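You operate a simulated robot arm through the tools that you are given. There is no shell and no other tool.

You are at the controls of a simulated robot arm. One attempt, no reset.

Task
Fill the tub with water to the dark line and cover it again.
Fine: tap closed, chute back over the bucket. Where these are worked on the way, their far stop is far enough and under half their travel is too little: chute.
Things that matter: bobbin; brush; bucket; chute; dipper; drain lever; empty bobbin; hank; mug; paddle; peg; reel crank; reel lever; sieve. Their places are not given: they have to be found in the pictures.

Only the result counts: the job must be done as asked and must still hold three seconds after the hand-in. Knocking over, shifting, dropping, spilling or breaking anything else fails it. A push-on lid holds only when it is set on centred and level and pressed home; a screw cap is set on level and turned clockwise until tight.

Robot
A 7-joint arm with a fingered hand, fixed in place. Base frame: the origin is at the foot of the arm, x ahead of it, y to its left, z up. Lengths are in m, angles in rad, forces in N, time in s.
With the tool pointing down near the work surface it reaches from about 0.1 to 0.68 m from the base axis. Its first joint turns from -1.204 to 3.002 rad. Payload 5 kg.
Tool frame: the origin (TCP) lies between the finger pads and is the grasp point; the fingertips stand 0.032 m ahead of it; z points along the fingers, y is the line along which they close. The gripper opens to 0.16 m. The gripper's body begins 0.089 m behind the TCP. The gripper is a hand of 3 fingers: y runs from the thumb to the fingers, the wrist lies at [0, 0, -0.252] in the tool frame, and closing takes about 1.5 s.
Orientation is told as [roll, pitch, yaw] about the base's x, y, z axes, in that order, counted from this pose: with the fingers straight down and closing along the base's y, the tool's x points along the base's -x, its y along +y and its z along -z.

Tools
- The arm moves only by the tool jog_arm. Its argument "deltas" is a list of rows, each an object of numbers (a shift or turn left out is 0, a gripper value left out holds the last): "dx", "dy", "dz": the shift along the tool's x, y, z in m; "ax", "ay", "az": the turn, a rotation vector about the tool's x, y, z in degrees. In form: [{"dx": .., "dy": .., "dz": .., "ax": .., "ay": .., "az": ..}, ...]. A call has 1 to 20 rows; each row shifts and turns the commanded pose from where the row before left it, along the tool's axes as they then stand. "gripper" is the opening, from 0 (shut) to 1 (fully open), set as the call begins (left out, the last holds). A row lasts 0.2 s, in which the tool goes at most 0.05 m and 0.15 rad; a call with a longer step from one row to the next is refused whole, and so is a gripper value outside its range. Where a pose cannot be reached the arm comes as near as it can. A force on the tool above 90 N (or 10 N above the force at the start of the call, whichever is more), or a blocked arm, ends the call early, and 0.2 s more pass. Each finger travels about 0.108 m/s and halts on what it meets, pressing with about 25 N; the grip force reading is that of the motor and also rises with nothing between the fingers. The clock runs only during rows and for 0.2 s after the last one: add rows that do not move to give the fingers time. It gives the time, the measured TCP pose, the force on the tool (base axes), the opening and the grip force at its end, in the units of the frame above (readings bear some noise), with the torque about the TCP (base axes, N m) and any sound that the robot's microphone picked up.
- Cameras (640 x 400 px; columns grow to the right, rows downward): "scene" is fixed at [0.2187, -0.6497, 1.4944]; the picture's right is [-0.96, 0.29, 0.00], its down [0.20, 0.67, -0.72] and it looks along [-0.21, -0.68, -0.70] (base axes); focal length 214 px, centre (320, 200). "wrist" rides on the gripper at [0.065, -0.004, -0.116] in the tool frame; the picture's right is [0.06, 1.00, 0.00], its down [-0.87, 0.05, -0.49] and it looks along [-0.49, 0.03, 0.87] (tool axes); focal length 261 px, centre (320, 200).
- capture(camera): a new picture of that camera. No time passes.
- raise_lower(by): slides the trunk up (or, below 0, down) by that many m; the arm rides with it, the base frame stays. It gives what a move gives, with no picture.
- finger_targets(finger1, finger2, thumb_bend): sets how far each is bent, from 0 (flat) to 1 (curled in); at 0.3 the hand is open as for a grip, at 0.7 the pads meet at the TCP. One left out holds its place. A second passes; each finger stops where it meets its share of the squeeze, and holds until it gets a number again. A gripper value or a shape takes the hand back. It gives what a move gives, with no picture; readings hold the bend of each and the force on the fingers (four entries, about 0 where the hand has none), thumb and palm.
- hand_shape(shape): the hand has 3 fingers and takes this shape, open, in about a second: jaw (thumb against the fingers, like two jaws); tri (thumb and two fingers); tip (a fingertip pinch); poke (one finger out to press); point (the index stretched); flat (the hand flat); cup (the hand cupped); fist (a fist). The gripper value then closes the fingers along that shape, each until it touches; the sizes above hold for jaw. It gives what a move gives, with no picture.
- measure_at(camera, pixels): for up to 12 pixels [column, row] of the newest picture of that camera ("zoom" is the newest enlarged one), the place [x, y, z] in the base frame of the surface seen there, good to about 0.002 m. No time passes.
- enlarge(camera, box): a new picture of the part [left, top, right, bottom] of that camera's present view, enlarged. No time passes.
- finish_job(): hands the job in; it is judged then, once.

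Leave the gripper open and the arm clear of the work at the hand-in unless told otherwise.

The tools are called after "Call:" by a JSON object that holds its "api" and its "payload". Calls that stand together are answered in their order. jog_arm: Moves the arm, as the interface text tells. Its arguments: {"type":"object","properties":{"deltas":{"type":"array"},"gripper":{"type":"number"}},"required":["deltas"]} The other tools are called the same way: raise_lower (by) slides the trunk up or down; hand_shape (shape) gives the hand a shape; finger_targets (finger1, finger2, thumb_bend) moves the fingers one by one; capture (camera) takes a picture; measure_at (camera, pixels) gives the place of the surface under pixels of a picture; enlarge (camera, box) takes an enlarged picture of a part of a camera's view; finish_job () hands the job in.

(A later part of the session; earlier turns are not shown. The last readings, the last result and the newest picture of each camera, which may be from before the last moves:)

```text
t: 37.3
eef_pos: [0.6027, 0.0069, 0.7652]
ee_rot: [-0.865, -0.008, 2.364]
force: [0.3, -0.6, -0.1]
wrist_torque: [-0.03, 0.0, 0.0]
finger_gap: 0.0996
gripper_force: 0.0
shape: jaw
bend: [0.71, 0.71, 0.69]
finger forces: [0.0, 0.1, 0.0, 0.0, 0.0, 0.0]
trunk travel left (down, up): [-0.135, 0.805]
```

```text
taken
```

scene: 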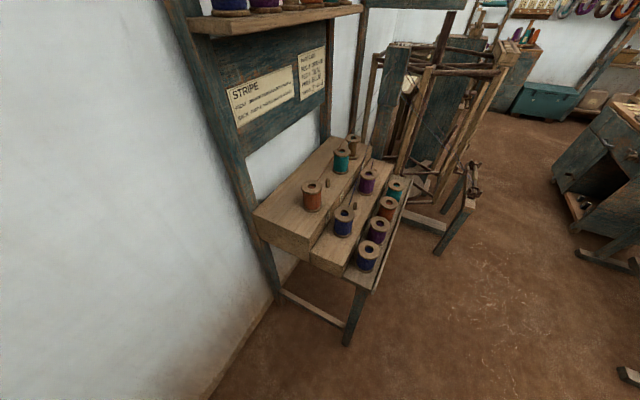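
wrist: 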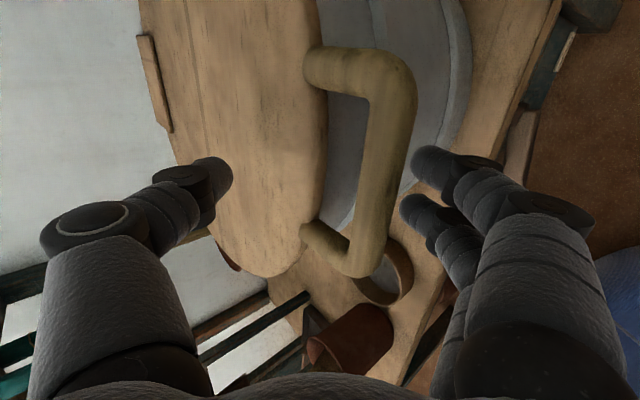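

No contact yet; I go straight up in steps of 2 cm (4 rows) and watch the force and the lid.

Call:
{"api": "jog_arm", "payload": {"deltas": [{"dy": -0.0152, "dz": -0.013}, {"dy": -0.0152, "dz": -0.013}, {"dy": -0.0152, "dz": -0.013}]}}

Call:
{"api": "capture", "payload": {"camera": "wrist"}}

```text
t: 38.1
eef_pos: [0.6033, 0.0056, 0.8265]
ee_rot: [-0.864, -0.007, 2.363]
force: [0.5, 1.8, -2.0]
wrist_torque: [0.09, -0.04, -0.01]
finger_gap: 0.1011
gripper_force: 0.0
shape: jaw
bend: [0.7, 0.7, 0.69]
finger forces: [1.2, 1.2, 0.0, 0.1, 0.0, 0.1]
trunk travel left (down, up): [-0.135, 0.805]
```

```text
taken
```

wrist: 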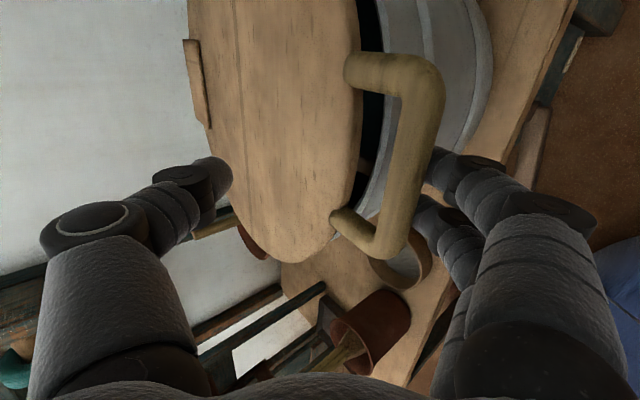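

The lid is lifting: the bar rests on the fingers with only ~1.2 N each and a dark gap opened at the rim. I measure the bar and hinge now to learn the hinge line.

Call:
{"api": "measure_at", "payload": {"camera": "wrist", "pixels": [[395, 60], [410, 130], [385, 230], [355, 100], [345, 190], [195, 80], [270, 130], [205, 115], [300, 60], [440, 165], [435, 210], [215, 185]]}}

```text
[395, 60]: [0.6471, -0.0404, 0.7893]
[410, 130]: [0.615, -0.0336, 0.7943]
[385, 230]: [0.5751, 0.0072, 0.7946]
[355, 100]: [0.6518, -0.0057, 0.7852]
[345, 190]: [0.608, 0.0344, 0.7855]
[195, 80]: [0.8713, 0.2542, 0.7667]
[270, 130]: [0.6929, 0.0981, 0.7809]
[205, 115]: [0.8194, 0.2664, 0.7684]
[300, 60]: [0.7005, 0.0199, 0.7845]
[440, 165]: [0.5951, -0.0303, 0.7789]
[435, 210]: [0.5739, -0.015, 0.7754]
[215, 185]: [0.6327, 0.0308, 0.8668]
```

The hinge works out at about s≈0.84. I follow the arc: up 11 cm with 2 cm forward.

Call:
{"api": "jog_arm", "payload": {"deltas": [{"dy": -0.0194, "dz": -0.0112}, {"dy": -0.0194, "dz": -0.0112}, {"dy": -0.0194, "dz": -0.0112}, {"dy": -0.0194, "dz": -0.0112}, {"dy": -0.0194, "dz": -0.0112}]}}

Call:
{"api": "capture", "payload": {"camera": "wrist"}}

```text
t: 39.3
eef_pos: [0.6185, 0.0203, 0.9347]
ee_rot: [-0.863, -0.008, 2.362]
force: [-0.6, -0.1, -2.9]
wrist_torque: [0.08, -0.02, 0.03]
finger_gap: 0.1015
gripper_force: 0.0
shape: jaw
bend: [0.7, 0.7, 0.69]
finger forces: [1.1, 1.2, 0.0, 0.0, 0.0, 0.0]
trunk travel left (down, up): [-0.135, 0.805]
```

```text
taken
```

wrist: 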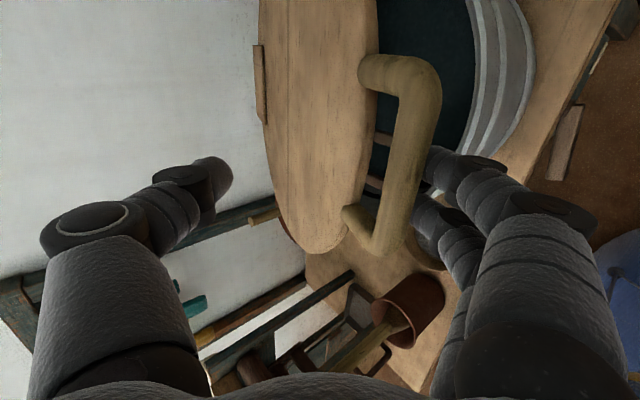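

Lid is higher and the tub inside is becoming visible. I measure lid points again.

Call:
{"api": "measure_at", "payload": {"camera": "wrist", "pixels": [[410, 130], [370, 100], [350, 190], [320, 60], [300, 150], [258, 80], [262, 110], [430, 50], [380, 155], [470, 100], [375, 185], [435, 165]]}}

Call:
{"api": "enlarge", "payload": {"camera": "wrist", "box": [350, 0, 550, 200]}}

```text
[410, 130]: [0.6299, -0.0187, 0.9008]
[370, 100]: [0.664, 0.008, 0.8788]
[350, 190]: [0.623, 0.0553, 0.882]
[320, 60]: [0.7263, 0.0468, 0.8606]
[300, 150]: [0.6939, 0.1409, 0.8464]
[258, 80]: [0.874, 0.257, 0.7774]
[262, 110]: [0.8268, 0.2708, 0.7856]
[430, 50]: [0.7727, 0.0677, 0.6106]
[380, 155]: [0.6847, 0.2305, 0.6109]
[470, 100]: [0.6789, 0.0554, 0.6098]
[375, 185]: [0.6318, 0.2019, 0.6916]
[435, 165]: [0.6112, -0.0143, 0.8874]
```

```text
2.00 times, centred on (450, 100) of wrist
```

zoom: 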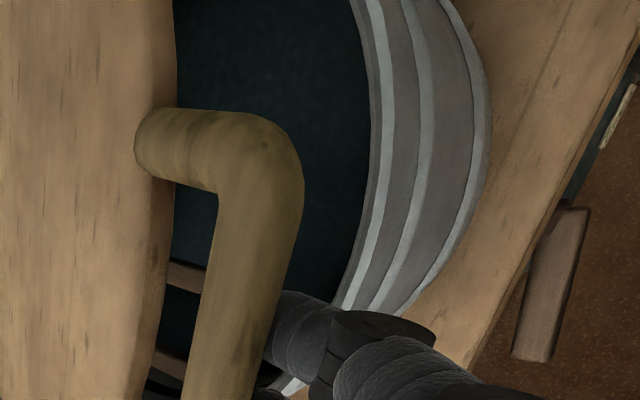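

The lid angle is now ≈17°, hinge line at s≈0.842, z≈0.755. I see a dark surface inside the tub at z≈0.61 (present water level) and dowels. I go on along the arc to about 45°.

Call:
{"api": "jog_arm", "payload": {"deltas": [{"dy": -0.0163, "dz": -0.0047}, {"dy": -0.0163, "dz": -0.0047}, {"dy": -0.0163, "dz": -0.0047}, {"dy": -0.0163, "dz": -0.0047}, {"dy": -0.0163, "dz": -0.0047}, {"dy": -0.0163, "dz": -0.0047}, {"dy": -0.0176, "dz": -0.0008}, {"dy": -0.0176, "dz": -0.0008}, {"dy": -0.0176, "dz": -0.0008}, {"dy": -0.0176, "dz": -0.0008}, {"dy": -0.0176, "dz": -0.0008}, {"dy": -0.0176, "dz": -0.0008}]}}

Call:
{"api": "capture", "payload": {"camera": "wrist"}}

```text
t: 41.9
eef_pos: [0.6943, 0.0941, 1.1135]
ee_rot: [-0.865, -0.007, 2.365]
force: [-0.5, 0.2, -3.1]
wrist_torque: [0.04, 0.01, 0.01]
finger_gap: 0.1016
gripper_force: 0.1
shape: jaw
bend: [0.7, 0.7, 0.69]
finger forces: [0.9, 0.9, 0.0, 0.1, 0.0, 0.1]
trunk travel left (down, up): [-0.135, 0.805]
```

```text
taken
```

wrist: 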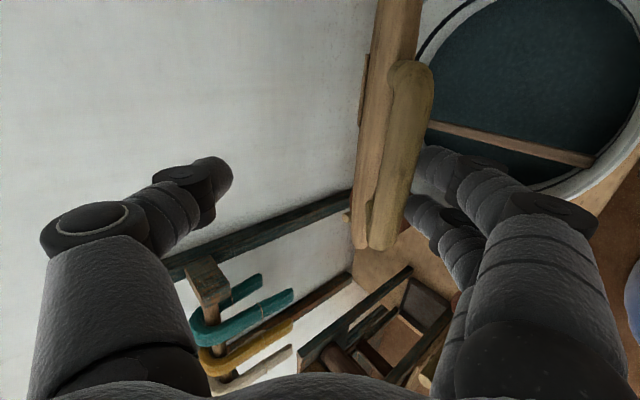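

The lid is at ~47° and rests on the fingers. The inside shows the water (dark teal), a bar across, and a dark ring line near (430,35). I enlarge and measure the line and water.

Call:
{"api": "enlarge", "payload": {"camera": "wrist", "box": [400, 0, 640, 200]}}

Call:
{"api": "measure_at", "payload": {"camera": "zoom", "pixels": [[70, 60], [50, 90], [150, 8], [200, 60], [300, 100], [75, 100], [200, 270], [400, 310], [470, 290], [590, 130], [570, 200], [450, 60]]}}

```text
2.00 times, centred on (520, 100) of wrist
```

zoom: 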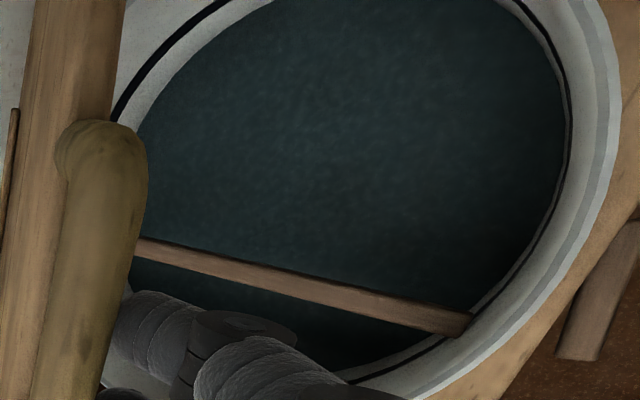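

```text
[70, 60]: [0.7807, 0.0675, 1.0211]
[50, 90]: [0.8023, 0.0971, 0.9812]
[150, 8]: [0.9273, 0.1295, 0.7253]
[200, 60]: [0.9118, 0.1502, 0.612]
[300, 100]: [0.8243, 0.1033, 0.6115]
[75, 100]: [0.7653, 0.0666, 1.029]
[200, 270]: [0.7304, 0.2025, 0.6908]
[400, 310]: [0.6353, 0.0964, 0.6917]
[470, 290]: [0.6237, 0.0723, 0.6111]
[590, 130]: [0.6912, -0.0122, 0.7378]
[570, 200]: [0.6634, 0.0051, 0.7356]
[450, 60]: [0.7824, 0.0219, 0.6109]
```

Water is at z≈0.611, rim at z≈0.738. Now the height of the dark line.

Call:
{"api": "measure_at", "payload": {"camera": "zoom", "pixels": [[160, 60], [150, 70], [180, 37], [205, 14], [563, 60], [568, 110], [566, 150], [545, 235], [135, 90], [400, 358], [190, 45], [130, 110]]}}

```text
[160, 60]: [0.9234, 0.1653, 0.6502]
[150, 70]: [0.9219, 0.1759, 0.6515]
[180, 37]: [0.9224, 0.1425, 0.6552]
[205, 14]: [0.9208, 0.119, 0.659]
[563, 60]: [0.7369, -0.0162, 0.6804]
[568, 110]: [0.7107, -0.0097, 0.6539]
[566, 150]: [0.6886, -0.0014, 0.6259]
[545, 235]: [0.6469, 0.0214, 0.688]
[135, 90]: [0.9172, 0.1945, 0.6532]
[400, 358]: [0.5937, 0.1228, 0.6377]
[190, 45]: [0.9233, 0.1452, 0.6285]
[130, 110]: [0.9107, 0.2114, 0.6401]
```

Dark line is at about z≈0.652, so the water needs to rise ~4 cm. Lid next: I slide the fingers 5 cm further under the lid (parallel to it) so that the tips bear on the lid's underside.

Call:
{"api": "jog_arm", "payload": {"deltas": [{"dz": 0.0125}, {"dz": 0.0125}, {"dz": 0.0125}, {"dz": 0.0125}]}}

Call:
{"api": "capture", "payload": {"camera": "wrist"}}

```text
t: 42.9
eef_pos: [0.7246, 0.1231, 1.0779]
ee_rot: [-0.859, -0.007, 2.363]
force: [-1.1, -0.6, -2.0]
wrist_torque: [-0.13, 0.1, 0.0]
finger_gap: 0.101
gripper_force: 0.1
shape: jaw
bend: [0.7, 0.7, 0.69]
finger forces: [1.4, 1.2, 0.0, 0.0, 0.0, 0.0]
trunk travel left (down, up): [-0.135, 0.805]
```

```text
taken
```

wrist: 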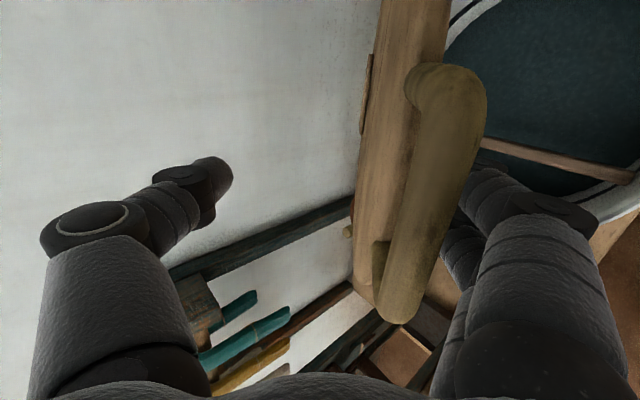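

The fingers are under the lid, tips on its underside. I push on along the arc to about 75°, levelling the hand a little as I go.

Call:
{"api": "jog_arm", "payload": {"deltas": [{"dy": -0.0198, "dz": 0.0047, "ax": 1.6}, {"dy": -0.0198, "dz": 0.0047, "ax": 1.6}, {"dy": -0.0198, "dz": 0.0047, "ax": 1.6}, {"dy": -0.0198, "dz": 0.0047, "ax": 1.6}, {"dy": -0.01455, "dz": 0.01023, "ax": 1.4}, {"dy": -0.01455, "dz": 0.01023, "ax": 1.4}, {"dy": -0.01455, "dz": 0.01023, "ax": 1.4}, {"dy": -0.01455, "dz": 0.01023, "ax": 1.4}, {"dy": -0.01455, "dz": 0.01023, "ax": 1.4}]}}

Call:
{"api": "capture", "payload": {"camera": "wrist"}}

```text
t: 44.9
eef_pos: [0.8244, 0.2236, 1.1657]
ee_rot: [-1.101, -0.007, 2.364]
force: [-0.1, 0.1, -0.9]
wrist_torque: [0.0, 0.01, -0.01]
finger_gap: 0.1008
gripper_force: 0.3
shape: jaw
bend: [0.7, 0.7, 0.69]
finger forces: [0.3, 0.3, 0.0, 0.1, 0.0, 0.0]
trunk travel left (down, up): [-0.135, 0.805]
```

```text
taken
```

wrist: 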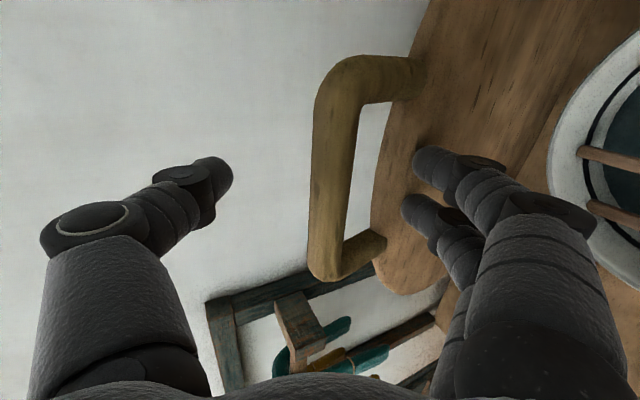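

Fingertips bear on the lid's underside; force is small (0.3 N), the lid is near vertical. I push on to about 90°.

Call:
{"api": "jog_arm", "payload": {"deltas": [{"dy": -0.0091, "dz": 0.01524, "ax": 1.4}, {"dy": -0.0091, "dz": 0.01524, "ax": 1.4}, {"dy": -0.0091, "dz": 0.01524, "ax": 1.4}, {"dy": -0.0091, "dz": 0.01524, "ax": 1.4}, {"dy": -0.0091, "dz": 0.01524, "ax": 1.4}]}}

Call:
{"api": "capture", "payload": {"camera": "wrist"}}

```text
t: 46.1
eef_pos: [0.8864, 0.2881, 1.1785]
ee_rot: [-1.223, -0.007, 2.364]
force: [0.1, -0.3, -0.7]
wrist_torque: [-0.04, 0.03, 0.05]
finger_gap: 0.1004
gripper_force: 0.1
shape: jaw
bend: [0.7, 0.7, 0.69]
finger forces: [0.1, 0.0, 0.0, 0.1, 0.0, 0.1]
trunk travel left (down, up): [-0.135, 0.805]
```

```text
taken
```

wrist: 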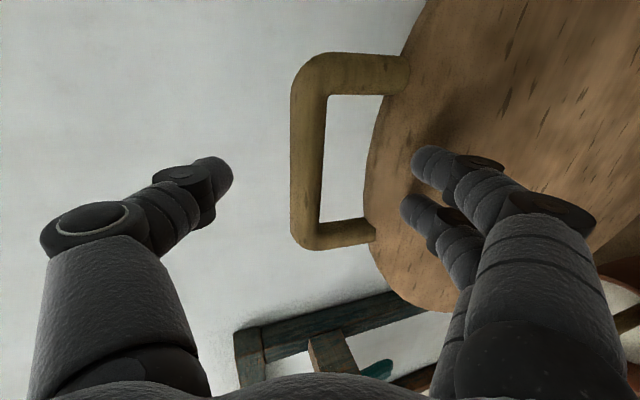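

Fingers read no force now; perhaps the lid has passed its balance. I measure lid points.

Call:
{"api": "measure_at", "payload": {"camera": "wrist", "pixels": [[310, 70], [310, 180], [395, 80], [370, 235], [420, 100], [500, 60], [560, 120], [410, 250], [600, 60], [420, 160], [440, 290], [390, 150]]}}

```text
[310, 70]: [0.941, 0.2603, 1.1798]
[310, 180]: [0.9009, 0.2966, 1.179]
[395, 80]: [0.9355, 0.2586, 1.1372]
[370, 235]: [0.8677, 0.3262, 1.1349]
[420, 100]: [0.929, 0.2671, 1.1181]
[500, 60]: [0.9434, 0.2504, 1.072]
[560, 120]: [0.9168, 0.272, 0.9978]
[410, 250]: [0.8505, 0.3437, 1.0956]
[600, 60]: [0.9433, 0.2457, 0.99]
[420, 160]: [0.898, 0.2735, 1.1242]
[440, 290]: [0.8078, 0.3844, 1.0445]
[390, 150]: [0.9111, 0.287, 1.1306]
```

The lid is about 2° past vertical (plane s≈0.841 at z 1.0, 0.846 at z 1.12). I push a bit further to find its open stop.

Call:
{"api": "jog_arm", "payload": {"deltas": [{"dy": -0.0032, "dz": 0.0147, "ax": 1}, {"dy": -0.0032, "dz": 0.0147, "ax": 1}, {"dy": -0.0032, "dz": 0.0147, "ax": 1}]}}

Call:
{"api": "capture", "payload": {"camera": "wrist"}}

Call:
{"api": "measure_at", "payload": {"camera": "wrist", "pixels": [[310, 70], [310, 180], [395, 80], [370, 235], [420, 100], [500, 60], [560, 120], [410, 250], [600, 60], [440, 290]]}}

```text
t: 46.9
eef_pos: [0.9126, 0.313, 1.1813]
ee_rot: [-1.283, -0.006, 2.363]
force: [-37.5, -39.0, 15.8]
wrist_torque: [-3.05, 2.8, -0.16]
finger_gap: 0.102
gripper_force: 0.2
shape: jaw
bend: [0.71, 0.71, 0.69]
finger forces: [28.7, 27.4, 0.1, 0.0, 0.0, 0.0]
trunk travel left (down, up): [-0.135, 0.805]
```

```text
taken
```

wrist: 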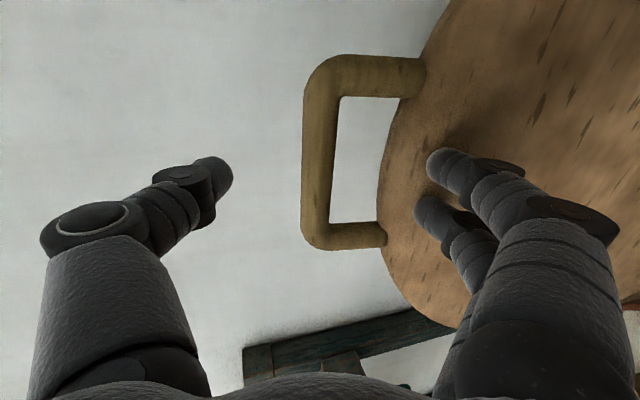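

```text
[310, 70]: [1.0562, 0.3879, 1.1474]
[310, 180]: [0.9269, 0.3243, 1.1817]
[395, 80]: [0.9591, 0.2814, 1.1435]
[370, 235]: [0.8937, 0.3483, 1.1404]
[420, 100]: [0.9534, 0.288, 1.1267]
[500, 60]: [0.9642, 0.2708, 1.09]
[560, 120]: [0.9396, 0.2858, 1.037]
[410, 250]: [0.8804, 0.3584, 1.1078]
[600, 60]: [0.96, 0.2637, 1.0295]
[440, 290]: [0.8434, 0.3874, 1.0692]
```

The lid hit its open stop at ~96° (force 54 N). I back off gently and check that it stays open.

Call:
{"api": "jog_arm", "payload": {"deltas": [{"dz": -0.015}, {"dz": -0.015}, {"dz": -0.02}, {"dz": -0.02}]}}

Call:
{"api": "capture", "payload": {"camera": "wrist"}}

Call:
{"api": "measure_at", "payload": {"camera": "wrist", "pixels": [[395, 80], [420, 100], [500, 60], [560, 120], [410, 250], [600, 60], [440, 250]]}}

```text
t: 47.9
eef_pos: [0.8711, 0.2723, 1.1909]
ee_rot: [-1.272, -0.007, 2.365]
force: [-0.6, -0.4, 0.0]
wrist_torque: [0.01, -0.03, -0.01]
finger_gap: 0.1
gripper_force: 0.0
shape: jaw
bend: [0.71, 0.71, 0.69]
finger forces: [0.0, 0.1, 0.0, 0.0, 0.0, 0.0]
trunk travel left (down, up): [-0.135, 0.805]
```

```text
taken
```

wrist: 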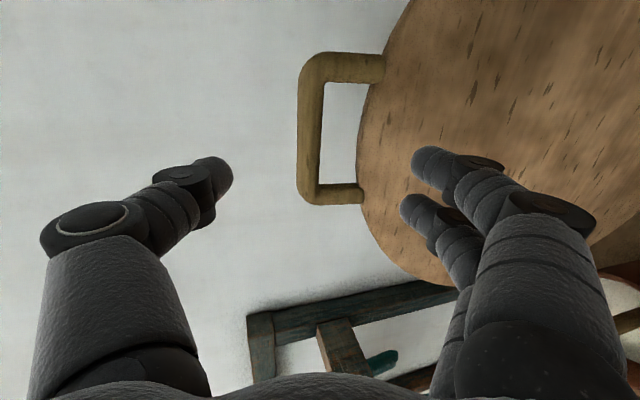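

```text
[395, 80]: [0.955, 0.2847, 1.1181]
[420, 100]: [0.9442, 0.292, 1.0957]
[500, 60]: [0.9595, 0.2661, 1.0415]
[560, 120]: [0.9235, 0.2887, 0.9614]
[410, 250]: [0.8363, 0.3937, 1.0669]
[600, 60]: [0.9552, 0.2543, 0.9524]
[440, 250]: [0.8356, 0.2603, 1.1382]
```

The lid stays open by itself at ~97°. I retreat along the pointing axis by 0.24 m.

Call:
{"api": "jog_arm", "payload": {"deltas": [{"dz": -0.04}, {"dz": -0.04}, {"dz": -0.04}, {"dz": -0.04}, {"dz": -0.04}, {"dz": -0.04}]}}

Call:
{"api": "capture", "payload": {"camera": "wrist"}}

```text
t: 49.3
eef_pos: [0.7096, 0.107, 1.2643]
ee_rot: [-1.273, -0.007, 2.363]
force: [0.3, -0.1, -0.1]
wrist_torque: [0.0, 0.01, -0.03]
finger_gap: 0.0996
gripper_force: 0.1
shape: jaw
bend: [0.71, 0.71, 0.69]
finger forces: [0.0, 0.0, 0.0, 0.1, 0.0, 0.0]
trunk travel left (down, up): [-0.135, 0.805]
```

```text
taken
```

wrist: 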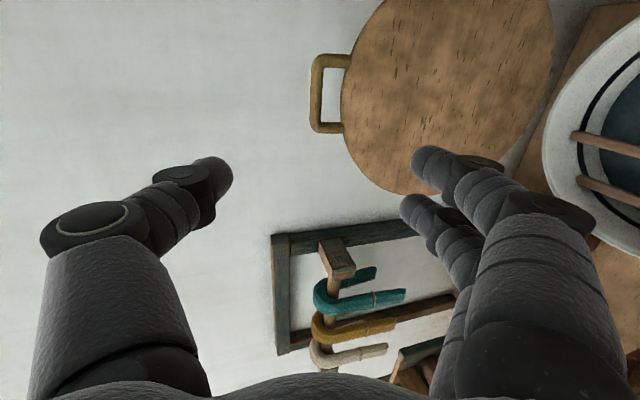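

I roll the hand back by 90° (fingers closing sideways) and turn it to point straight ahead, in place at z≈1.26, with a 6.4 cm gap.

Call:
{"api": "jog_arm", "payload": {"deltas": [{"az": 7.5}, {"az": 7.5}, {"az": 7.5}, {"az": 7.5}, {"az": 7.5}, {"az": 7.5}, {"az": 7.5}, {"az": 7.5}, {"az": 7.5}, {"az": 7.5}, {"az": 7.5}, {"az": 7.5}, {"ax": 7.5}, {"ax": 7.5}, {"ax": 7.5}, {"ax": 7.5}, {"ax": 7.5}, {"ax": 7.5}], "gripper": 0.4}}

Call:
{"api": "capture", "payload": {"camera": "wrist"}}

```text
t: 53.1
eef_pos: [0.7072, 0.1067, 1.2641]
ee_rot: [-0.763, -1.274, 0.769]
force: [0.3, -0.6, 0.5]
wrist_torque: [0.02, -0.01, 0.02]
finger_gap: 0.0644
gripper_force: 0.1
shape: jaw
bend: [0.73, 0.73, 0.7]
finger forces: [0.0, 0.0, 0.0, 0.1, 0.1, 0.1]
trunk travel left (down, up): [-0.135, 0.805]
```

```text
taken
```

wrist: 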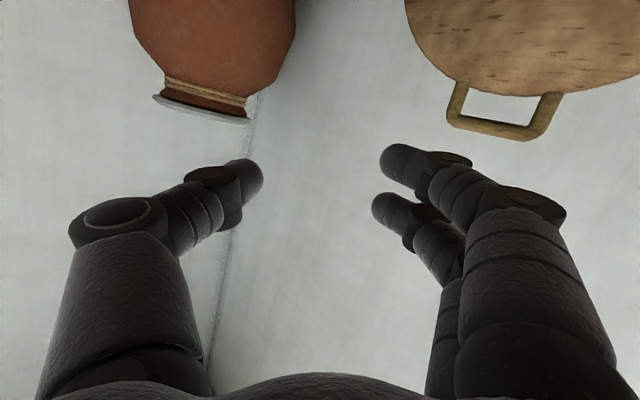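

Hand now points ahead, 12° down. I level the roll (12°) and move to in front of the chute's handle peg, about (0.84,-0.10,0.95).

Call:
{"api": "jog_arm", "payload": {"deltas": [{"az": 6}, {"az": 6}, {"dx": 0.0274, "dy": -0.0205, "dz": 0.0196}, {"dx": 0.0274, "dy": -0.0205, "dz": 0.0196}, {"dx": 0.0274, "dy": -0.0205, "dz": 0.0196}, {"dx": 0.0274, "dy": -0.0205, "dz": 0.0196}, {"dx": 0.0274, "dy": -0.0205, "dz": 0.0196}, {"dx": 0.0274, "dy": -0.0205, "dz": 0.0196}, {"dx": 0.0274, "dy": -0.0205, "dz": 0.0196}, {"dx": 0.0274, "dy": -0.0205, "dz": 0.0196}, {"dx": 0.0274, "dy": -0.0205, "dz": 0.0196}, {"dx": 0.0274, "dy": -0.0205, "dz": 0.0196}]}}

Call:
{"api": "capture", "payload": {"camera": "wrist"}}

```text
t: 55.7
eef_pos: [0.839, -0.0981, 0.9538]
ee_rot: [0.006, -1.356, -0.021]
force: [0.6, 0.7, -0.4]
wrist_torque: [-0.02, 0.03, -0.04]
finger_gap: 0.0647
gripper_force: 0.0
shape: jaw
bend: [0.73, 0.73, 0.7]
finger forces: [0.0, 0.0, 0.1, 0.0, 0.0, 0.0]
trunk travel left (down, up): [-0.135, 0.805]
```

```text
taken
```

wrist: 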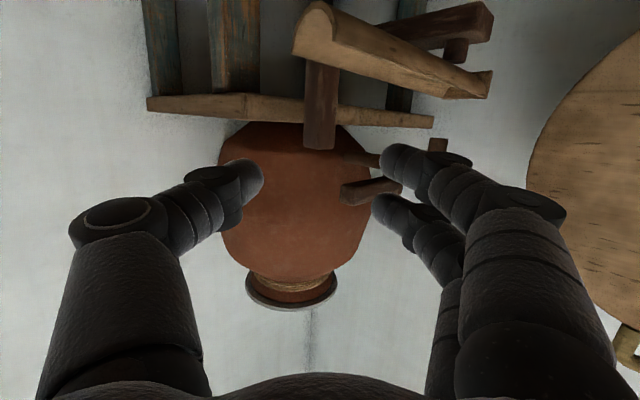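

The peg is at (322,110), between thumb (245,180) and fingers (395,160). I measure peg and fingertips.

Call:
{"api": "measure_at", "payload": {"camera": "wrist", "pixels": [[322, 90], [322, 130], [318, 146], [308, 110], [335, 110], [250, 175], [395, 160], [385, 205], [315, 25], [345, 60], [360, 190], [395, 65]]}}

```text
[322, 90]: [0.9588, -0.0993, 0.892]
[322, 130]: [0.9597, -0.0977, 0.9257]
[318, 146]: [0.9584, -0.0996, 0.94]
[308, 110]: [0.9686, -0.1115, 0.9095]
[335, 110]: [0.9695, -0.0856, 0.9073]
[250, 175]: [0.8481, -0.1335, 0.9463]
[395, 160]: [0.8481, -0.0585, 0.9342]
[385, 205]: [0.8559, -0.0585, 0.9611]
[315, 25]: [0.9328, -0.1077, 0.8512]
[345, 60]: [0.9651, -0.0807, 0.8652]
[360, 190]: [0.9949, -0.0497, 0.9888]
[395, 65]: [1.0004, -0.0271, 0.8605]
```

Peg centre ≈ (0.972,-0.0985), 2.6 cm thick; fingers straddle it well. I advance 0.128 m along the pointing axis so that the peg lies between the pads.

Call:
{"api": "jog_arm", "payload": {"deltas": [{"dz": 0.032}, {"dz": 0.032}, {"dz": 0.032}, {"dz": 0.032}]}}

Call:
{"api": "capture", "payload": {"camera": "wrist"}}

```text
t: 56.7
eef_pos: [0.965, -0.099, 0.9254]
ee_rot: [-0.001, -1.357, -0.013]
force: [-6.7, 6.6, -2.2]
wrist_torque: [0.14, 0.16, -0.04]
finger_gap: 0.0587
gripper_force: 0.0
shape: jaw
bend: [0.73, 0.73, 0.73]
finger forces: [0.0, 0.0, 0.1, 0.0, 8.7, 0.0]
trunk travel left (down, up): [-0.135, 0.805]
```

```text
taken
```

wrist: 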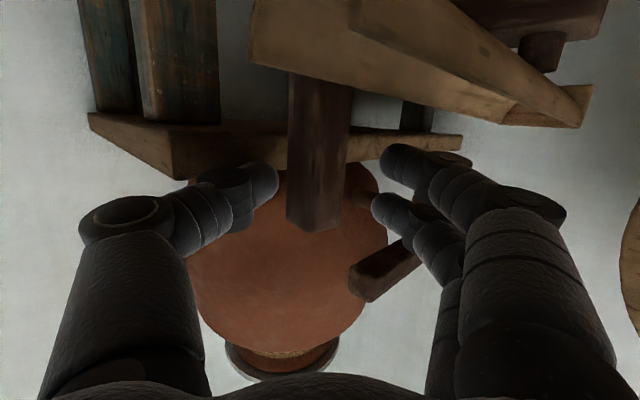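

The thumb touches the stand's platform corner (8.7 N on the thumb). I back off 2 cm at once and measure the pivot of the chute better.

Call:
{"api": "jog_arm", "payload": {"deltas": [{"dz": -0.02}]}}

Call:
{"api": "enlarge", "payload": {"camera": "wrist", "box": [230, 0, 620, 280]}}

Call:
{"api": "measure_at", "payload": {"camera": "wrist", "pixels": [[515, 55], [530, 50], [545, 55], [565, 95], [550, 120], [560, 15], [265, 185], [315, 180], [300, 215], [390, 265], [180, 150], [270, 140]]}}

```text
t: 57.1
eef_pos: [0.9461, -0.1, 0.93]
ee_rot: [0.005, -1.357, -0.02]
force: [0.3, -0.6, -0.4]
wrist_torque: [0.0, 0.0, 0.0]
finger_gap: 0.0638
gripper_force: 0.2
shape: jaw
bend: [0.73, 0.73, 0.7]
finger forces: [0.0, 0.1, 0.1, 0.0, 0.1, 0.0]
trunk travel left (down, up): [-0.135, 0.805]
```

```text
1.43 times, centred on (425, 140) of wrist
```

zoom: 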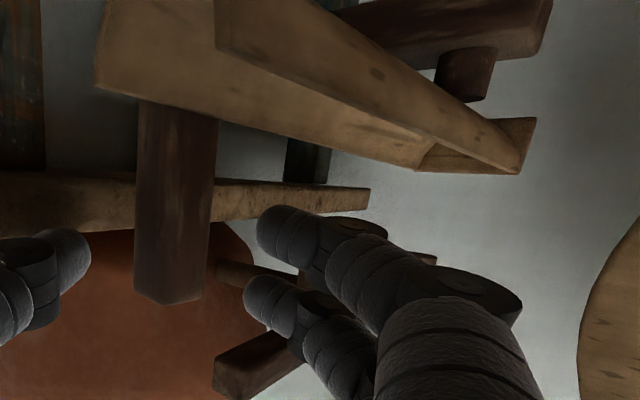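

```text
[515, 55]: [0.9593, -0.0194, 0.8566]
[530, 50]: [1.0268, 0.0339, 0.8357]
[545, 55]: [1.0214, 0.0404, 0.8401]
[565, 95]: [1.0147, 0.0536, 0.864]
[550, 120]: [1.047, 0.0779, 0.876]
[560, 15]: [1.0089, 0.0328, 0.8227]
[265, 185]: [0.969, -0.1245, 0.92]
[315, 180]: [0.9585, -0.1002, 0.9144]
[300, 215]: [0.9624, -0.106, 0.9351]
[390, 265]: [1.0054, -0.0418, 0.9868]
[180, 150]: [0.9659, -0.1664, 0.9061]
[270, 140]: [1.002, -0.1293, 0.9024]
```

Pivot ≈ (1.034,0.046); the peg goes on a 0.157 m circle, first mostly towards me. I advance 8 mm, then close the fingers on the peg.

Call:
{"api": "jog_arm", "payload": {"deltas": [{"dz": 0.008}, {}]}}

Call:
{"api": "jog_arm", "payload": {"deltas": [{}, {}, {}, {}, {}], "gripper": 0.1}}

Call:
{"api": "capture", "payload": {"camera": "wrist"}}

```text
t: 57.7
eef_pos: [0.9529, -0.0998, 0.9279]
ee_rot: [0.003, -1.356, -0.018]
force: [-3.1, 1.9, 0.0]
wrist_torque: [0.01, 0.0, -0.13]
finger_gap: 0.0628
gripper_force: 0.1
shape: jaw
bend: [0.73, 0.73, 0.71]
finger forces: [0.1, 0.0, 0.0, 0.1, 3.1, 0.0]
trunk travel left (down, up): [-0.135, 0.805]
```

```text
t: 58.9
eef_pos: [0.9539, -0.1008, 0.9281]
ee_rot: [0.005, -1.355, -0.02]
force: [0.2, -0.8, -1.5]
wrist_torque: [0.0, 0.02, -0.04]
finger_gap: 0.0208
gripper_force: 25.0
shape: jaw
bend: [0.72, 0.72, 0.7]
finger forces: [11.4, 10.5, 0.1, 0.0, 23.4, 0.0]
trunk travel left (down, up): [-0.135, 0.805]
```

```text
taken
```

wrist: 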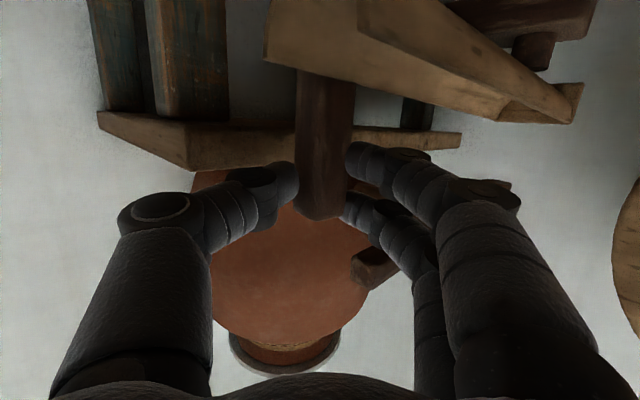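

The peg is firmly held (≈23 N). I draw it along the first part of the arc (towards me and to the left), turning the hand slightly with it.

Call:
{"api": "jog_arm", "payload": {"deltas": [{"dx": 0.00204, "dy": 0.0051, "dz": -0.0095, "ax": 2}, {"dx": 0.00204, "dy": 0.0051, "dz": -0.0095, "ax": 2}, {"dx": 0.00204, "dy": 0.0051, "dz": -0.0095, "ax": 2}, {"dx": 0.00214, "dy": 0.009, "dz": -0.01, "ax": 2}, {"dx": 0.00214, "dy": 0.009, "dz": -0.01, "ax": 2}, {"dx": 0.00214, "dy": 0.009, "dz": -0.01, "ax": 2}]}}

Call:
{"api": "capture", "payload": {"camera": "wrist"}}

```text
t: 60.3
eef_pos: [0.8977, -0.0534, 0.9278]
ee_rot: [-0.198, -1.358, -0.025]
force: [-10.2, -12.0, -4.4]
wrist_torque: [0.16, 0.08, -0.55]
finger_gap: 0.0215
gripper_force: 25.2
shape: jaw
bend: [0.72, 0.72, 0.72]
finger forces: [10.8, 10.2, 0.0, 0.0, 31.0, 0.0]
trunk travel left (down, up): [-0.135, 0.805]
```

```text
taken
```

wrist: 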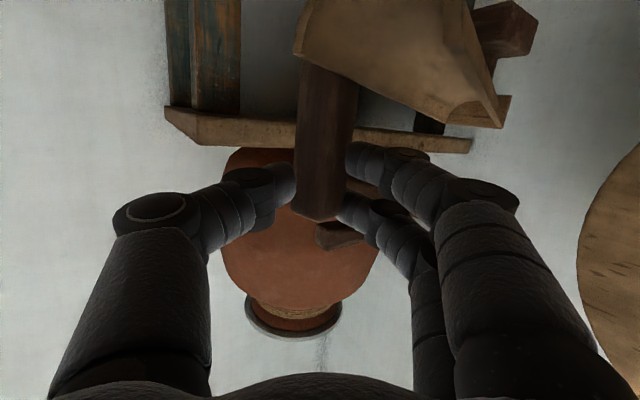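

The chute swings along. I measure peg and chute to correct the arc.

Call:
{"api": "measure_at", "payload": {"camera": "wrist", "pixels": [[320, 120], [320, 160], [305, 150], [345, 120], [330, 30], [470, 100], [495, 30], [490, 115]]}}

```text
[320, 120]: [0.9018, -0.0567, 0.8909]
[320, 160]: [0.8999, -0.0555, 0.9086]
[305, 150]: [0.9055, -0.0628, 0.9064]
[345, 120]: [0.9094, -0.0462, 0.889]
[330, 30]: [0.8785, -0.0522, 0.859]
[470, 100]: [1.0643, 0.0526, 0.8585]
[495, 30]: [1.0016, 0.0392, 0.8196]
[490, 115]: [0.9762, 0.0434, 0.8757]
```

Peg centre is at (0.913,-0.053), exactly on the model circle (φ≈219°). I go on for the next 30° of the swing.

Call:
{"api": "jog_arm", "payload": {"deltas": [{"dx": 0.0012, "dy": 0.0071, "dz": -0.0077, "ax": 2.5}, {"dx": 0.0012, "dy": 0.0071, "dz": -0.0077, "ax": 2.5}, {"dx": 0.0012, "dy": 0.0071, "dz": -0.0077, "ax": 2.5}, {"dx": 0.0012, "dy": 0.0071, "dz": -0.0077, "ax": 2.5}, {"dx": 0.0007, "dy": 0.0078, "dz": -0.0072, "ax": 2.5}, {"dx": 0.0007, "dy": 0.0078, "dz": -0.0072, "ax": 2.5}, {"dx": 0.0007, "dy": 0.0078, "dz": -0.0072, "ax": 2.5}, {"dx": 0.0007, "dy": 0.0078, "dz": -0.0072, "ax": 2.5}]}}

Call:
{"api": "capture", "payload": {"camera": "wrist"}}

Call:
{"api": "measure_at", "payload": {"camera": "wrist", "pixels": [[320, 120], [320, 160], [305, 150], [345, 120], [330, 30]]}}

```text
t: 62.1
eef_pos: [0.8653, 0.0243, 0.929]
ee_rot: [-0.552, -1.356, -0.023]
force: [2.2, -1.7, 3.6]
wrist_torque: [0.42, -0.34, -0.27]
finger_gap: 0.0212
gripper_force: 25.6
shape: jaw
bend: [0.71, 0.71, 0.72]
finger forces: [16.5, 14.6, 0.0, 0.0, 24.9, 0.0]
trunk travel left (down, up): [-0.135, 0.805]
```

```text
taken
```

wrist: 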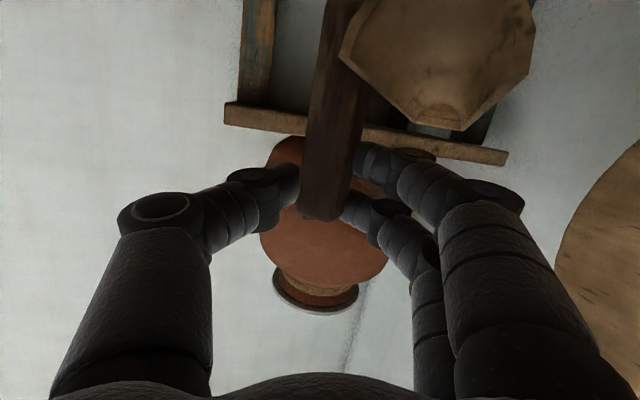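

```text
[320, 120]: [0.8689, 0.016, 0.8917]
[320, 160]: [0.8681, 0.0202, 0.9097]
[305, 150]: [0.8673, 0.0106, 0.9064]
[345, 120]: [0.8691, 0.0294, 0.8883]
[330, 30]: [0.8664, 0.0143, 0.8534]
```

Peg now at φ≈191°. I continue in small steps towards the tub and watch for the far stop.

Call:
{"api": "jog_arm", "payload": {"deltas": [{"dx": 0.0003, "dy": 0.0079, "dz": -0.0062, "ax": 1}, {"dx": 0.0003, "dy": 0.0079, "dz": -0.0062, "ax": 1}, {"dx": 0.0003, "dy": 0.0079, "dz": -0.0062, "ax": 1}]}}

Call:
{"api": "capture", "payload": {"camera": "wrist"}}

Call:
{"api": "measure_at", "payload": {"camera": "wrist", "pixels": [[320, 120], [320, 160], [305, 150], [345, 120], [330, 30]]}}

```text
t: 62.9
eef_pos: [0.8675, 0.0311, 0.9375]
ee_rot: [-0.427, -1.35, -0.216]
force: [6.2, 0.5, -12.3]
wrist_torque: [0.22, 0.0, 0.07]
finger_gap: 0.0174
gripper_force: 24.6
shape: jaw
bend: [0.71, 0.73, 0.72]
finger forces: [13.5, 5.0, 0.0, 0.0, 14.1, 0.1]
trunk travel left (down, up): [-0.135, 0.805]
```

```text
taken
```

wrist: 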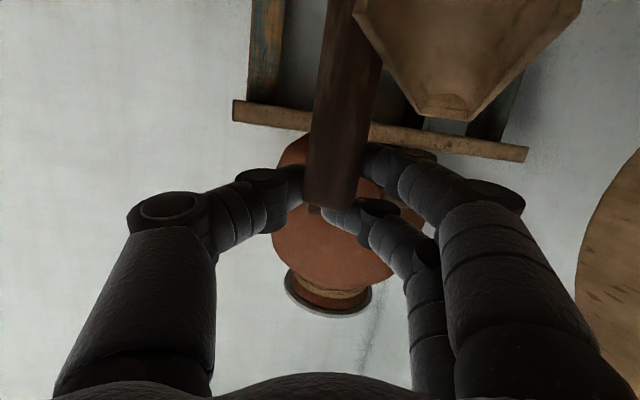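

```text
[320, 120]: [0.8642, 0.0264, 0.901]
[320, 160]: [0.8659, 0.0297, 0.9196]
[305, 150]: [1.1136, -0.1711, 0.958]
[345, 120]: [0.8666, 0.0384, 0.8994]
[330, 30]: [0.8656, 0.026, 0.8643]
```

The hand moved less than told and slid up 8 mm along the peg: perhaps the chute's far stop. I wait a moment (no motion) and read again.

Call:
{"api": "jog_arm", "payload": {"deltas": [{}, {}]}}

Call:
{"api": "enlarge", "payload": {"camera": "wrist", "box": [220, 0, 600, 240]}}

```text
t: 63.5
eef_pos: [0.8683, 0.031, 0.9381]
ee_rot: [-0.428, -1.353, -0.215]
force: [8.3, 0.6, -8.2]
wrist_torque: [0.23, -0.06, 0.05]
finger_gap: 0.0174
gripper_force: 24.6
shape: jaw
bend: [0.71, 0.73, 0.72]
finger forces: [14.4, 6.0, 0.0, 0.0, 14.1, 0.0]
trunk travel left (down, up): [-0.135, 0.805]
```

```text
1.67 times, centred on (410, 120) of wrist
```

zoom: 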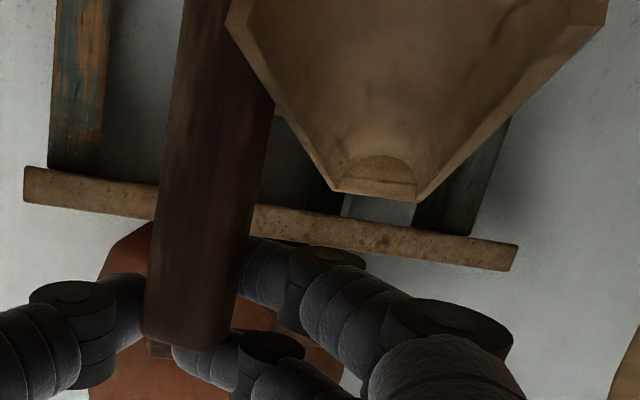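

I try one more small push to +y (1 cm) to tell a stop from an arm limit.

Call:
{"api": "jog_arm", "payload": {"deltas": [{"dy": 0.0085, "dz": -0.0055}]}}

```text
t: 64.1
eef_pos: [0.8716, 0.0285, 0.9448]
ee_rot: [-0.332, -1.348, -0.316]
force: [10.5, 0.8, -4.7]
wrist_torque: [0.04, -0.12, -0.01]
finger_gap: 0.0141
gripper_force: 24.8
shape: jaw
bend: [0.72, 0.75, 0.73]
finger forces: [11.0, 0.1, 0.0, 0.0, 6.3, 0.0]
trunk travel left (down, up): [-0.135, 0.805]
stopped in row 1: the arm was blocked; the commanded pose is now the measured one
```

The arm itself is blocked with the hand turned this far right (wrist limit), not necessarily the chute. I open the fingers to a loose cage, then lower back 1.5 cm and turn the hand back towards straight ahead.

Call:
{"api": "jog_arm", "payload": {"deltas": [{}, {}, {}, {"dx": 0.008, "ax": -4}, {"dx": 0.008, "ax": -4}, {"ax": -4}, {"ax": -4}], "gripper": 0.42}}

Call:
{"api": "capture", "payload": {"camera": "wrist"}}

```text
t: 65.7
eef_pos: [0.8665, 0.0335, 0.9295]
ee_rot: [-0.084, -1.35, -0.284]
force: [0.2, 0.5, -0.4]
wrist_torque: [-0.03, -0.02, 0.01]
finger_gap: 0.0667
gripper_force: 0.0
shape: jaw
bend: [0.73, 0.73, 0.7]
finger forces: [0.0, 0.0, 0.0, 0.0, 0.0, 0.1]
trunk travel left (down, up): [-0.135, 0.805]
```

```text
taken
```

wrist: 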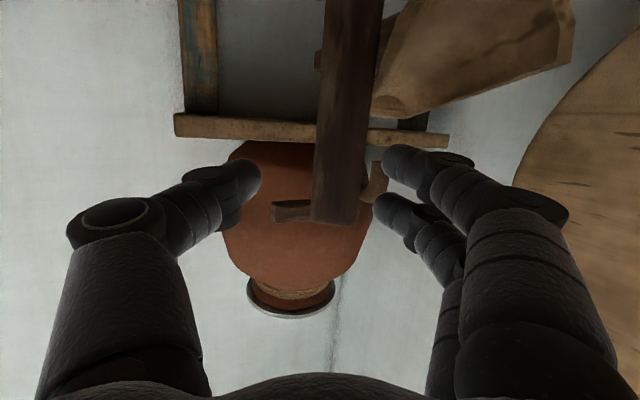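

The chute stayed where it was. I measure the peg and chute now.

Call:
{"api": "measure_at", "payload": {"camera": "wrist", "pixels": [[340, 150], [335, 200], [320, 170], [362, 170], [355, 60], [245, 180], [395, 160], [470, 50], [560, 20], [390, 105]]}}

```text
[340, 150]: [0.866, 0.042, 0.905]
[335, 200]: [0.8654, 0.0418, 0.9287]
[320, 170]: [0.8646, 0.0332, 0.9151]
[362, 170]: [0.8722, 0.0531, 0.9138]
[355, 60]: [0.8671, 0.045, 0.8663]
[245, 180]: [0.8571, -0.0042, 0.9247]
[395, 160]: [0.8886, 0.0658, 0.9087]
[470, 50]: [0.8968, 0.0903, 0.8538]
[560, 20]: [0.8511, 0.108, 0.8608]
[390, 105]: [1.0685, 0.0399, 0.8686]
```

Peg is at φ≈181° now, thumb is 2–3 cm to its right. I push +y with the thumb in 1 cm steps and watch the force.

Call:
{"api": "jog_arm", "payload": {"deltas": [{"dy": 0.0093, "dz": -0.0035}, {"dy": 0.0093, "dz": -0.0035}, {"dy": 0.0093, "dz": -0.0035}, {"dy": 0.0093, "dz": -0.0035}]}}

Call:
{"api": "capture", "payload": {"camera": "wrist"}}

```text
t: 66.7
eef_pos: [0.8673, 0.0718, 0.9318]
ee_rot: [-0.086, -1.35, -0.284]
force: [-0.2, -0.4, -0.5]
wrist_torque: [-0.01, 0.06, 0.03]
finger_gap: 0.0669
gripper_force: 0.0
shape: jaw
bend: [0.73, 0.73, 0.7]
finger forces: [0.0, 0.0, 0.0, 0.0, 0.0, 0.0]
trunk travel left (down, up): [-0.135, 0.805]
```

```text
taken
```

wrist: 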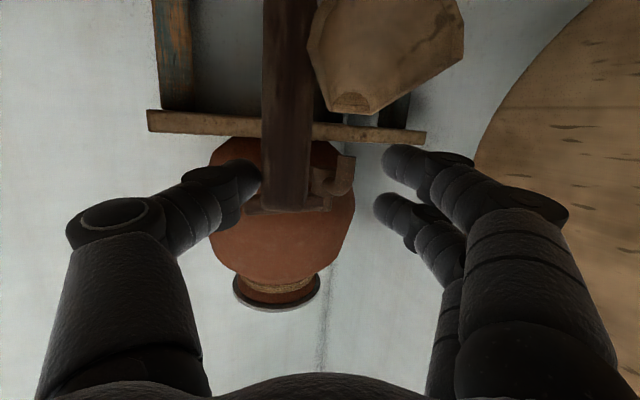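

The thumb now touches or nearly touches the peg's right side. I push on in 7 mm steps.

Call:
{"api": "jog_arm", "payload": {"deltas": [{"dy": 0.0065, "dz": -0.0025}, {"dy": 0.0065, "dz": -0.0025}, {"dy": 0.0065, "dz": -0.0025}]}}

Call:
{"api": "capture", "payload": {"camera": "wrist"}}

Call:
{"api": "measure_at", "payload": {"camera": "wrist", "pixels": [[285, 150], [285, 180], [270, 150], [300, 150], [245, 180], [390, 60], [370, 100]]}}

```text
t: 67.5
eef_pos: [0.8672, 0.0934, 0.9321]
ee_rot: [-0.085, -1.349, -0.286]
force: [0.5, -1.1, 0.9]
wrist_torque: [0.02, -0.01, 0.0]
finger_gap: 0.0674
gripper_force: 0.0
shape: jaw
bend: [0.73, 0.73, 0.7]
finger forces: [0.0, 0.0, 0.1, 0.0, 0.2, 0.0]
trunk travel left (down, up): [-0.135, 0.805]
```

```text
taken
```

wrist: 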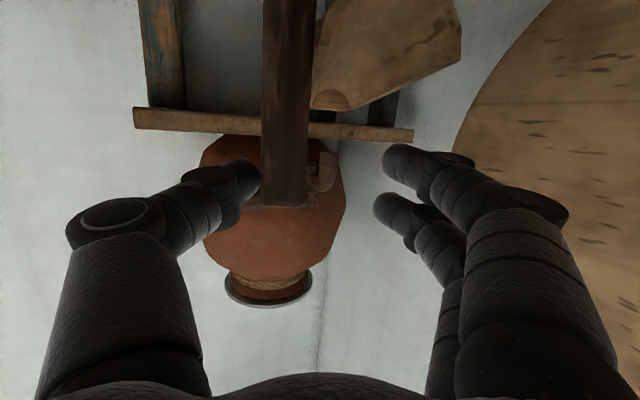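

```text
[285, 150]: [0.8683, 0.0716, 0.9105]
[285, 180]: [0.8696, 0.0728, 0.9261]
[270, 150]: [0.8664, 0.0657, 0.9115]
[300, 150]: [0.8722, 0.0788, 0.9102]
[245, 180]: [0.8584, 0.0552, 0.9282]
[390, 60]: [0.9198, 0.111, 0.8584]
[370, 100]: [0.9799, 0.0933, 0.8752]
```

The chute keeps moving easily (peg at φ≈169° now). I keep pushing in small steps until the stop.

Call:
{"api": "jog_arm", "payload": {"deltas": [{"dy": 0.0065, "dz": -0.0015}, {"dy": 0.0065, "dz": -0.0015}, {"dy": 0.0065, "dz": -0.0015}]}}

Call:
{"api": "capture", "payload": {"camera": "wrist"}}

Call:
{"api": "measure_at", "payload": {"camera": "wrist", "pixels": [[285, 150], [285, 180], [275, 150], [300, 150], [245, 180], [390, 60], [440, 50]]}}

```text
t: 68.3
eef_pos: [0.8707, 0.1095, 0.9341]
ee_rot: [-0.081, -1.352, -0.291]
force: [0.4, -15.3, -0.3]
wrist_torque: [0.02, -0.01, -0.05]
finger_gap: 0.0805
gripper_force: 0.1
shape: jaw
bend: [0.73, 0.73, 0.7]
finger forces: [0.0, 0.1, 0.0, 0.1, 12.5, 0.0]
trunk travel left (down, up): [-0.135, 0.805]
```

```text
taken
```

wrist: 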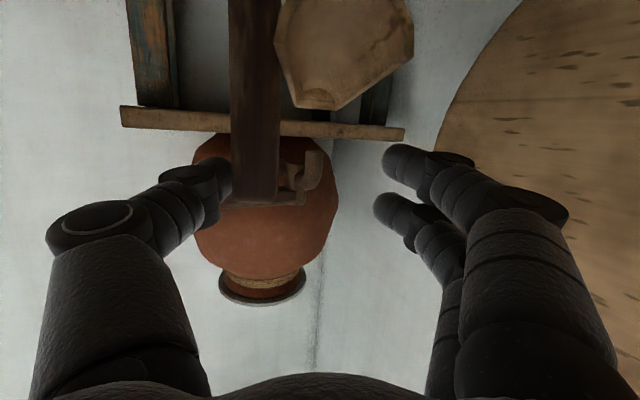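

```text
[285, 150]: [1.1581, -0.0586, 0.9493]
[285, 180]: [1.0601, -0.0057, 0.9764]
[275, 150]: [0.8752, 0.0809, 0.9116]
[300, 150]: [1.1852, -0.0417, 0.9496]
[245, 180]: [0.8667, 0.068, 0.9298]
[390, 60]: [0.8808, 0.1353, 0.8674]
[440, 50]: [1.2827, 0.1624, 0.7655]
```

Stop reached: thumb 12.5 N, peg stays at φ≈168°; the chute points over the tub. I ease off 1.5 cm to the right, then draw the hand back 0.12 m.

Call:
{"api": "jog_arm", "payload": {"deltas": [{"dy": -0.01}, {"dy": -0.01}, {"dz": -0.03}, {"dz": -0.03}, {"dz": -0.03}, {"dz": -0.03}]}}

Call:
{"api": "capture", "payload": {"camera": "wrist"}}

```text
t: 69.7
eef_pos: [0.7554, 0.1364, 0.9602]
ee_rot: [-0.085, -1.353, -0.284]
force: [1.2, 0.7, -0.3]
wrist_torque: [-0.03, -0.01, -0.03]
finger_gap: 0.0674
gripper_force: 0.1
shape: jaw
bend: [0.73, 0.73, 0.7]
finger forces: [0.0, 0.0, 0.0, 0.0, 0.0, 0.0]
trunk travel left (down, up): [-0.135, 0.805]
```

```text
taken
```

wrist: 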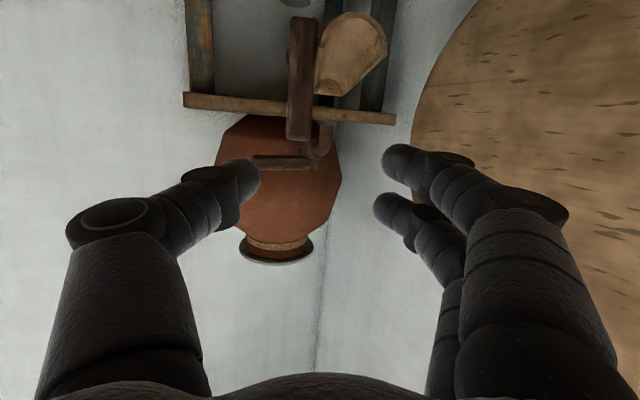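

The chute stays over the tub. I measure its mouth and the tap lever from here.

Call:
{"api": "measure_at", "payload": {"camera": "wrist", "pixels": [[350, 25], [325, 75], [375, 50], [340, 85], [300, 60], [298, 130], [258, 162], [280, 162], [300, 163], [320, 140], [325, 95], [362, 30]]}}

Call:
{"api": "enlarge", "payload": {"camera": "wrist", "box": [230, 0, 430, 190]}}

```text
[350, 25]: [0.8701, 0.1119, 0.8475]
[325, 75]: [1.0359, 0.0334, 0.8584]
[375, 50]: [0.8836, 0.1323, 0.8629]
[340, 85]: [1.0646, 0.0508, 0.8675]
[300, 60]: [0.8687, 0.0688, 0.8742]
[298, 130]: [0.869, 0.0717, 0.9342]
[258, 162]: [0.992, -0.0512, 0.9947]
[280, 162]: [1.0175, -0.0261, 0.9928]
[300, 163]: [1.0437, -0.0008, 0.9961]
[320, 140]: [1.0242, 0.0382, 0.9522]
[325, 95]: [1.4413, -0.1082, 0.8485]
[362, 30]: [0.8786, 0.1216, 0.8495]
```

```text
2.11 times, centred on (330, 95) of wrist
```

zoom: 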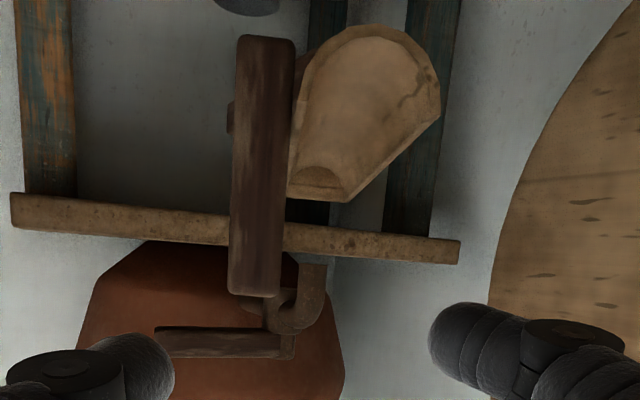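

Chute mouth is at (0.872,0.113,0.848), well inside the tub's rim. Now the tap: I measure the jar's surface around the lever to see what room there is for the thumb on the lever's right side.

Call:
{"api": "measure_at", "payload": {"camera": "wrist", "pixels": [[270, 190], [290, 190], [320, 190], [335, 190], [265, 215], [300, 215], [275, 145], [290, 150], [262, 150], [245, 140], [256, 170], [335, 165]]}}

```text
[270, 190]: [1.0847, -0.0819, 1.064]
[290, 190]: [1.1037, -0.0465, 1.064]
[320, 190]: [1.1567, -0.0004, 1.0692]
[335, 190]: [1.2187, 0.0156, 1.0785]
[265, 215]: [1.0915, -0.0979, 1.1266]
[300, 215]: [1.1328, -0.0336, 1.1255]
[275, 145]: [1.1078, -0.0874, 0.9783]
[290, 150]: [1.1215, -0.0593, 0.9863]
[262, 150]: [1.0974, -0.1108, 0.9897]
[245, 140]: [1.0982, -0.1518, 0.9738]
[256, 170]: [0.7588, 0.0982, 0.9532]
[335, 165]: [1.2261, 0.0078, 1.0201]
```

There is ample room behind the lever (jar surface at x≈1.10). I rise, turn straight ahead and move to in front of the tap lever at about (0.85,-0.03,1.02).

Call:
{"api": "jog_arm", "payload": {"deltas": [{"dx": -0.035}, {"dx": -0.035}, {"dx": -0.0037, "dy": -0.0244, "dz": 0.0264}, {"dx": -0.0037, "dy": -0.0244, "dz": 0.0264}, {"dx": -0.0037, "dy": -0.0244, "dz": 0.0264}, {"dx": -0.0037, "dy": -0.0244, "dz": 0.0264}, {"dx": -0.0037, "dy": -0.0244, "dz": 0.0264}, {"ax": -7}, {"ax": -7}, {"ax": -7}], "gripper": 0.47}}

Call:
{"api": "capture", "payload": {"camera": "wrist"}}

```text
t: 71.9
eef_pos: [0.8499, -0.0288, 1.0204]
ee_rot: [0.283, -1.351, -0.284]
force: [-0.4, 0.5, -0.1]
wrist_torque: [-0.01, 0.01, -0.06]
finger_gap: 0.0749
gripper_force: 0.1
shape: jaw
bend: [0.73, 0.73, 0.7]
finger forces: [0.1, 0.0, 0.0, 0.0, 0.0, 0.0]
trunk travel left (down, up): [-0.135, 0.805]
```

```text
taken
```

wrist: 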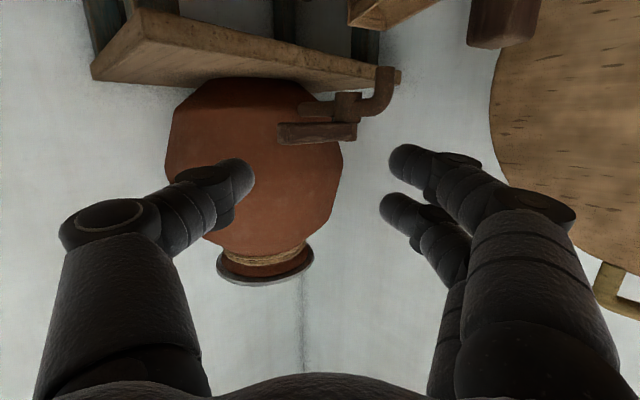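

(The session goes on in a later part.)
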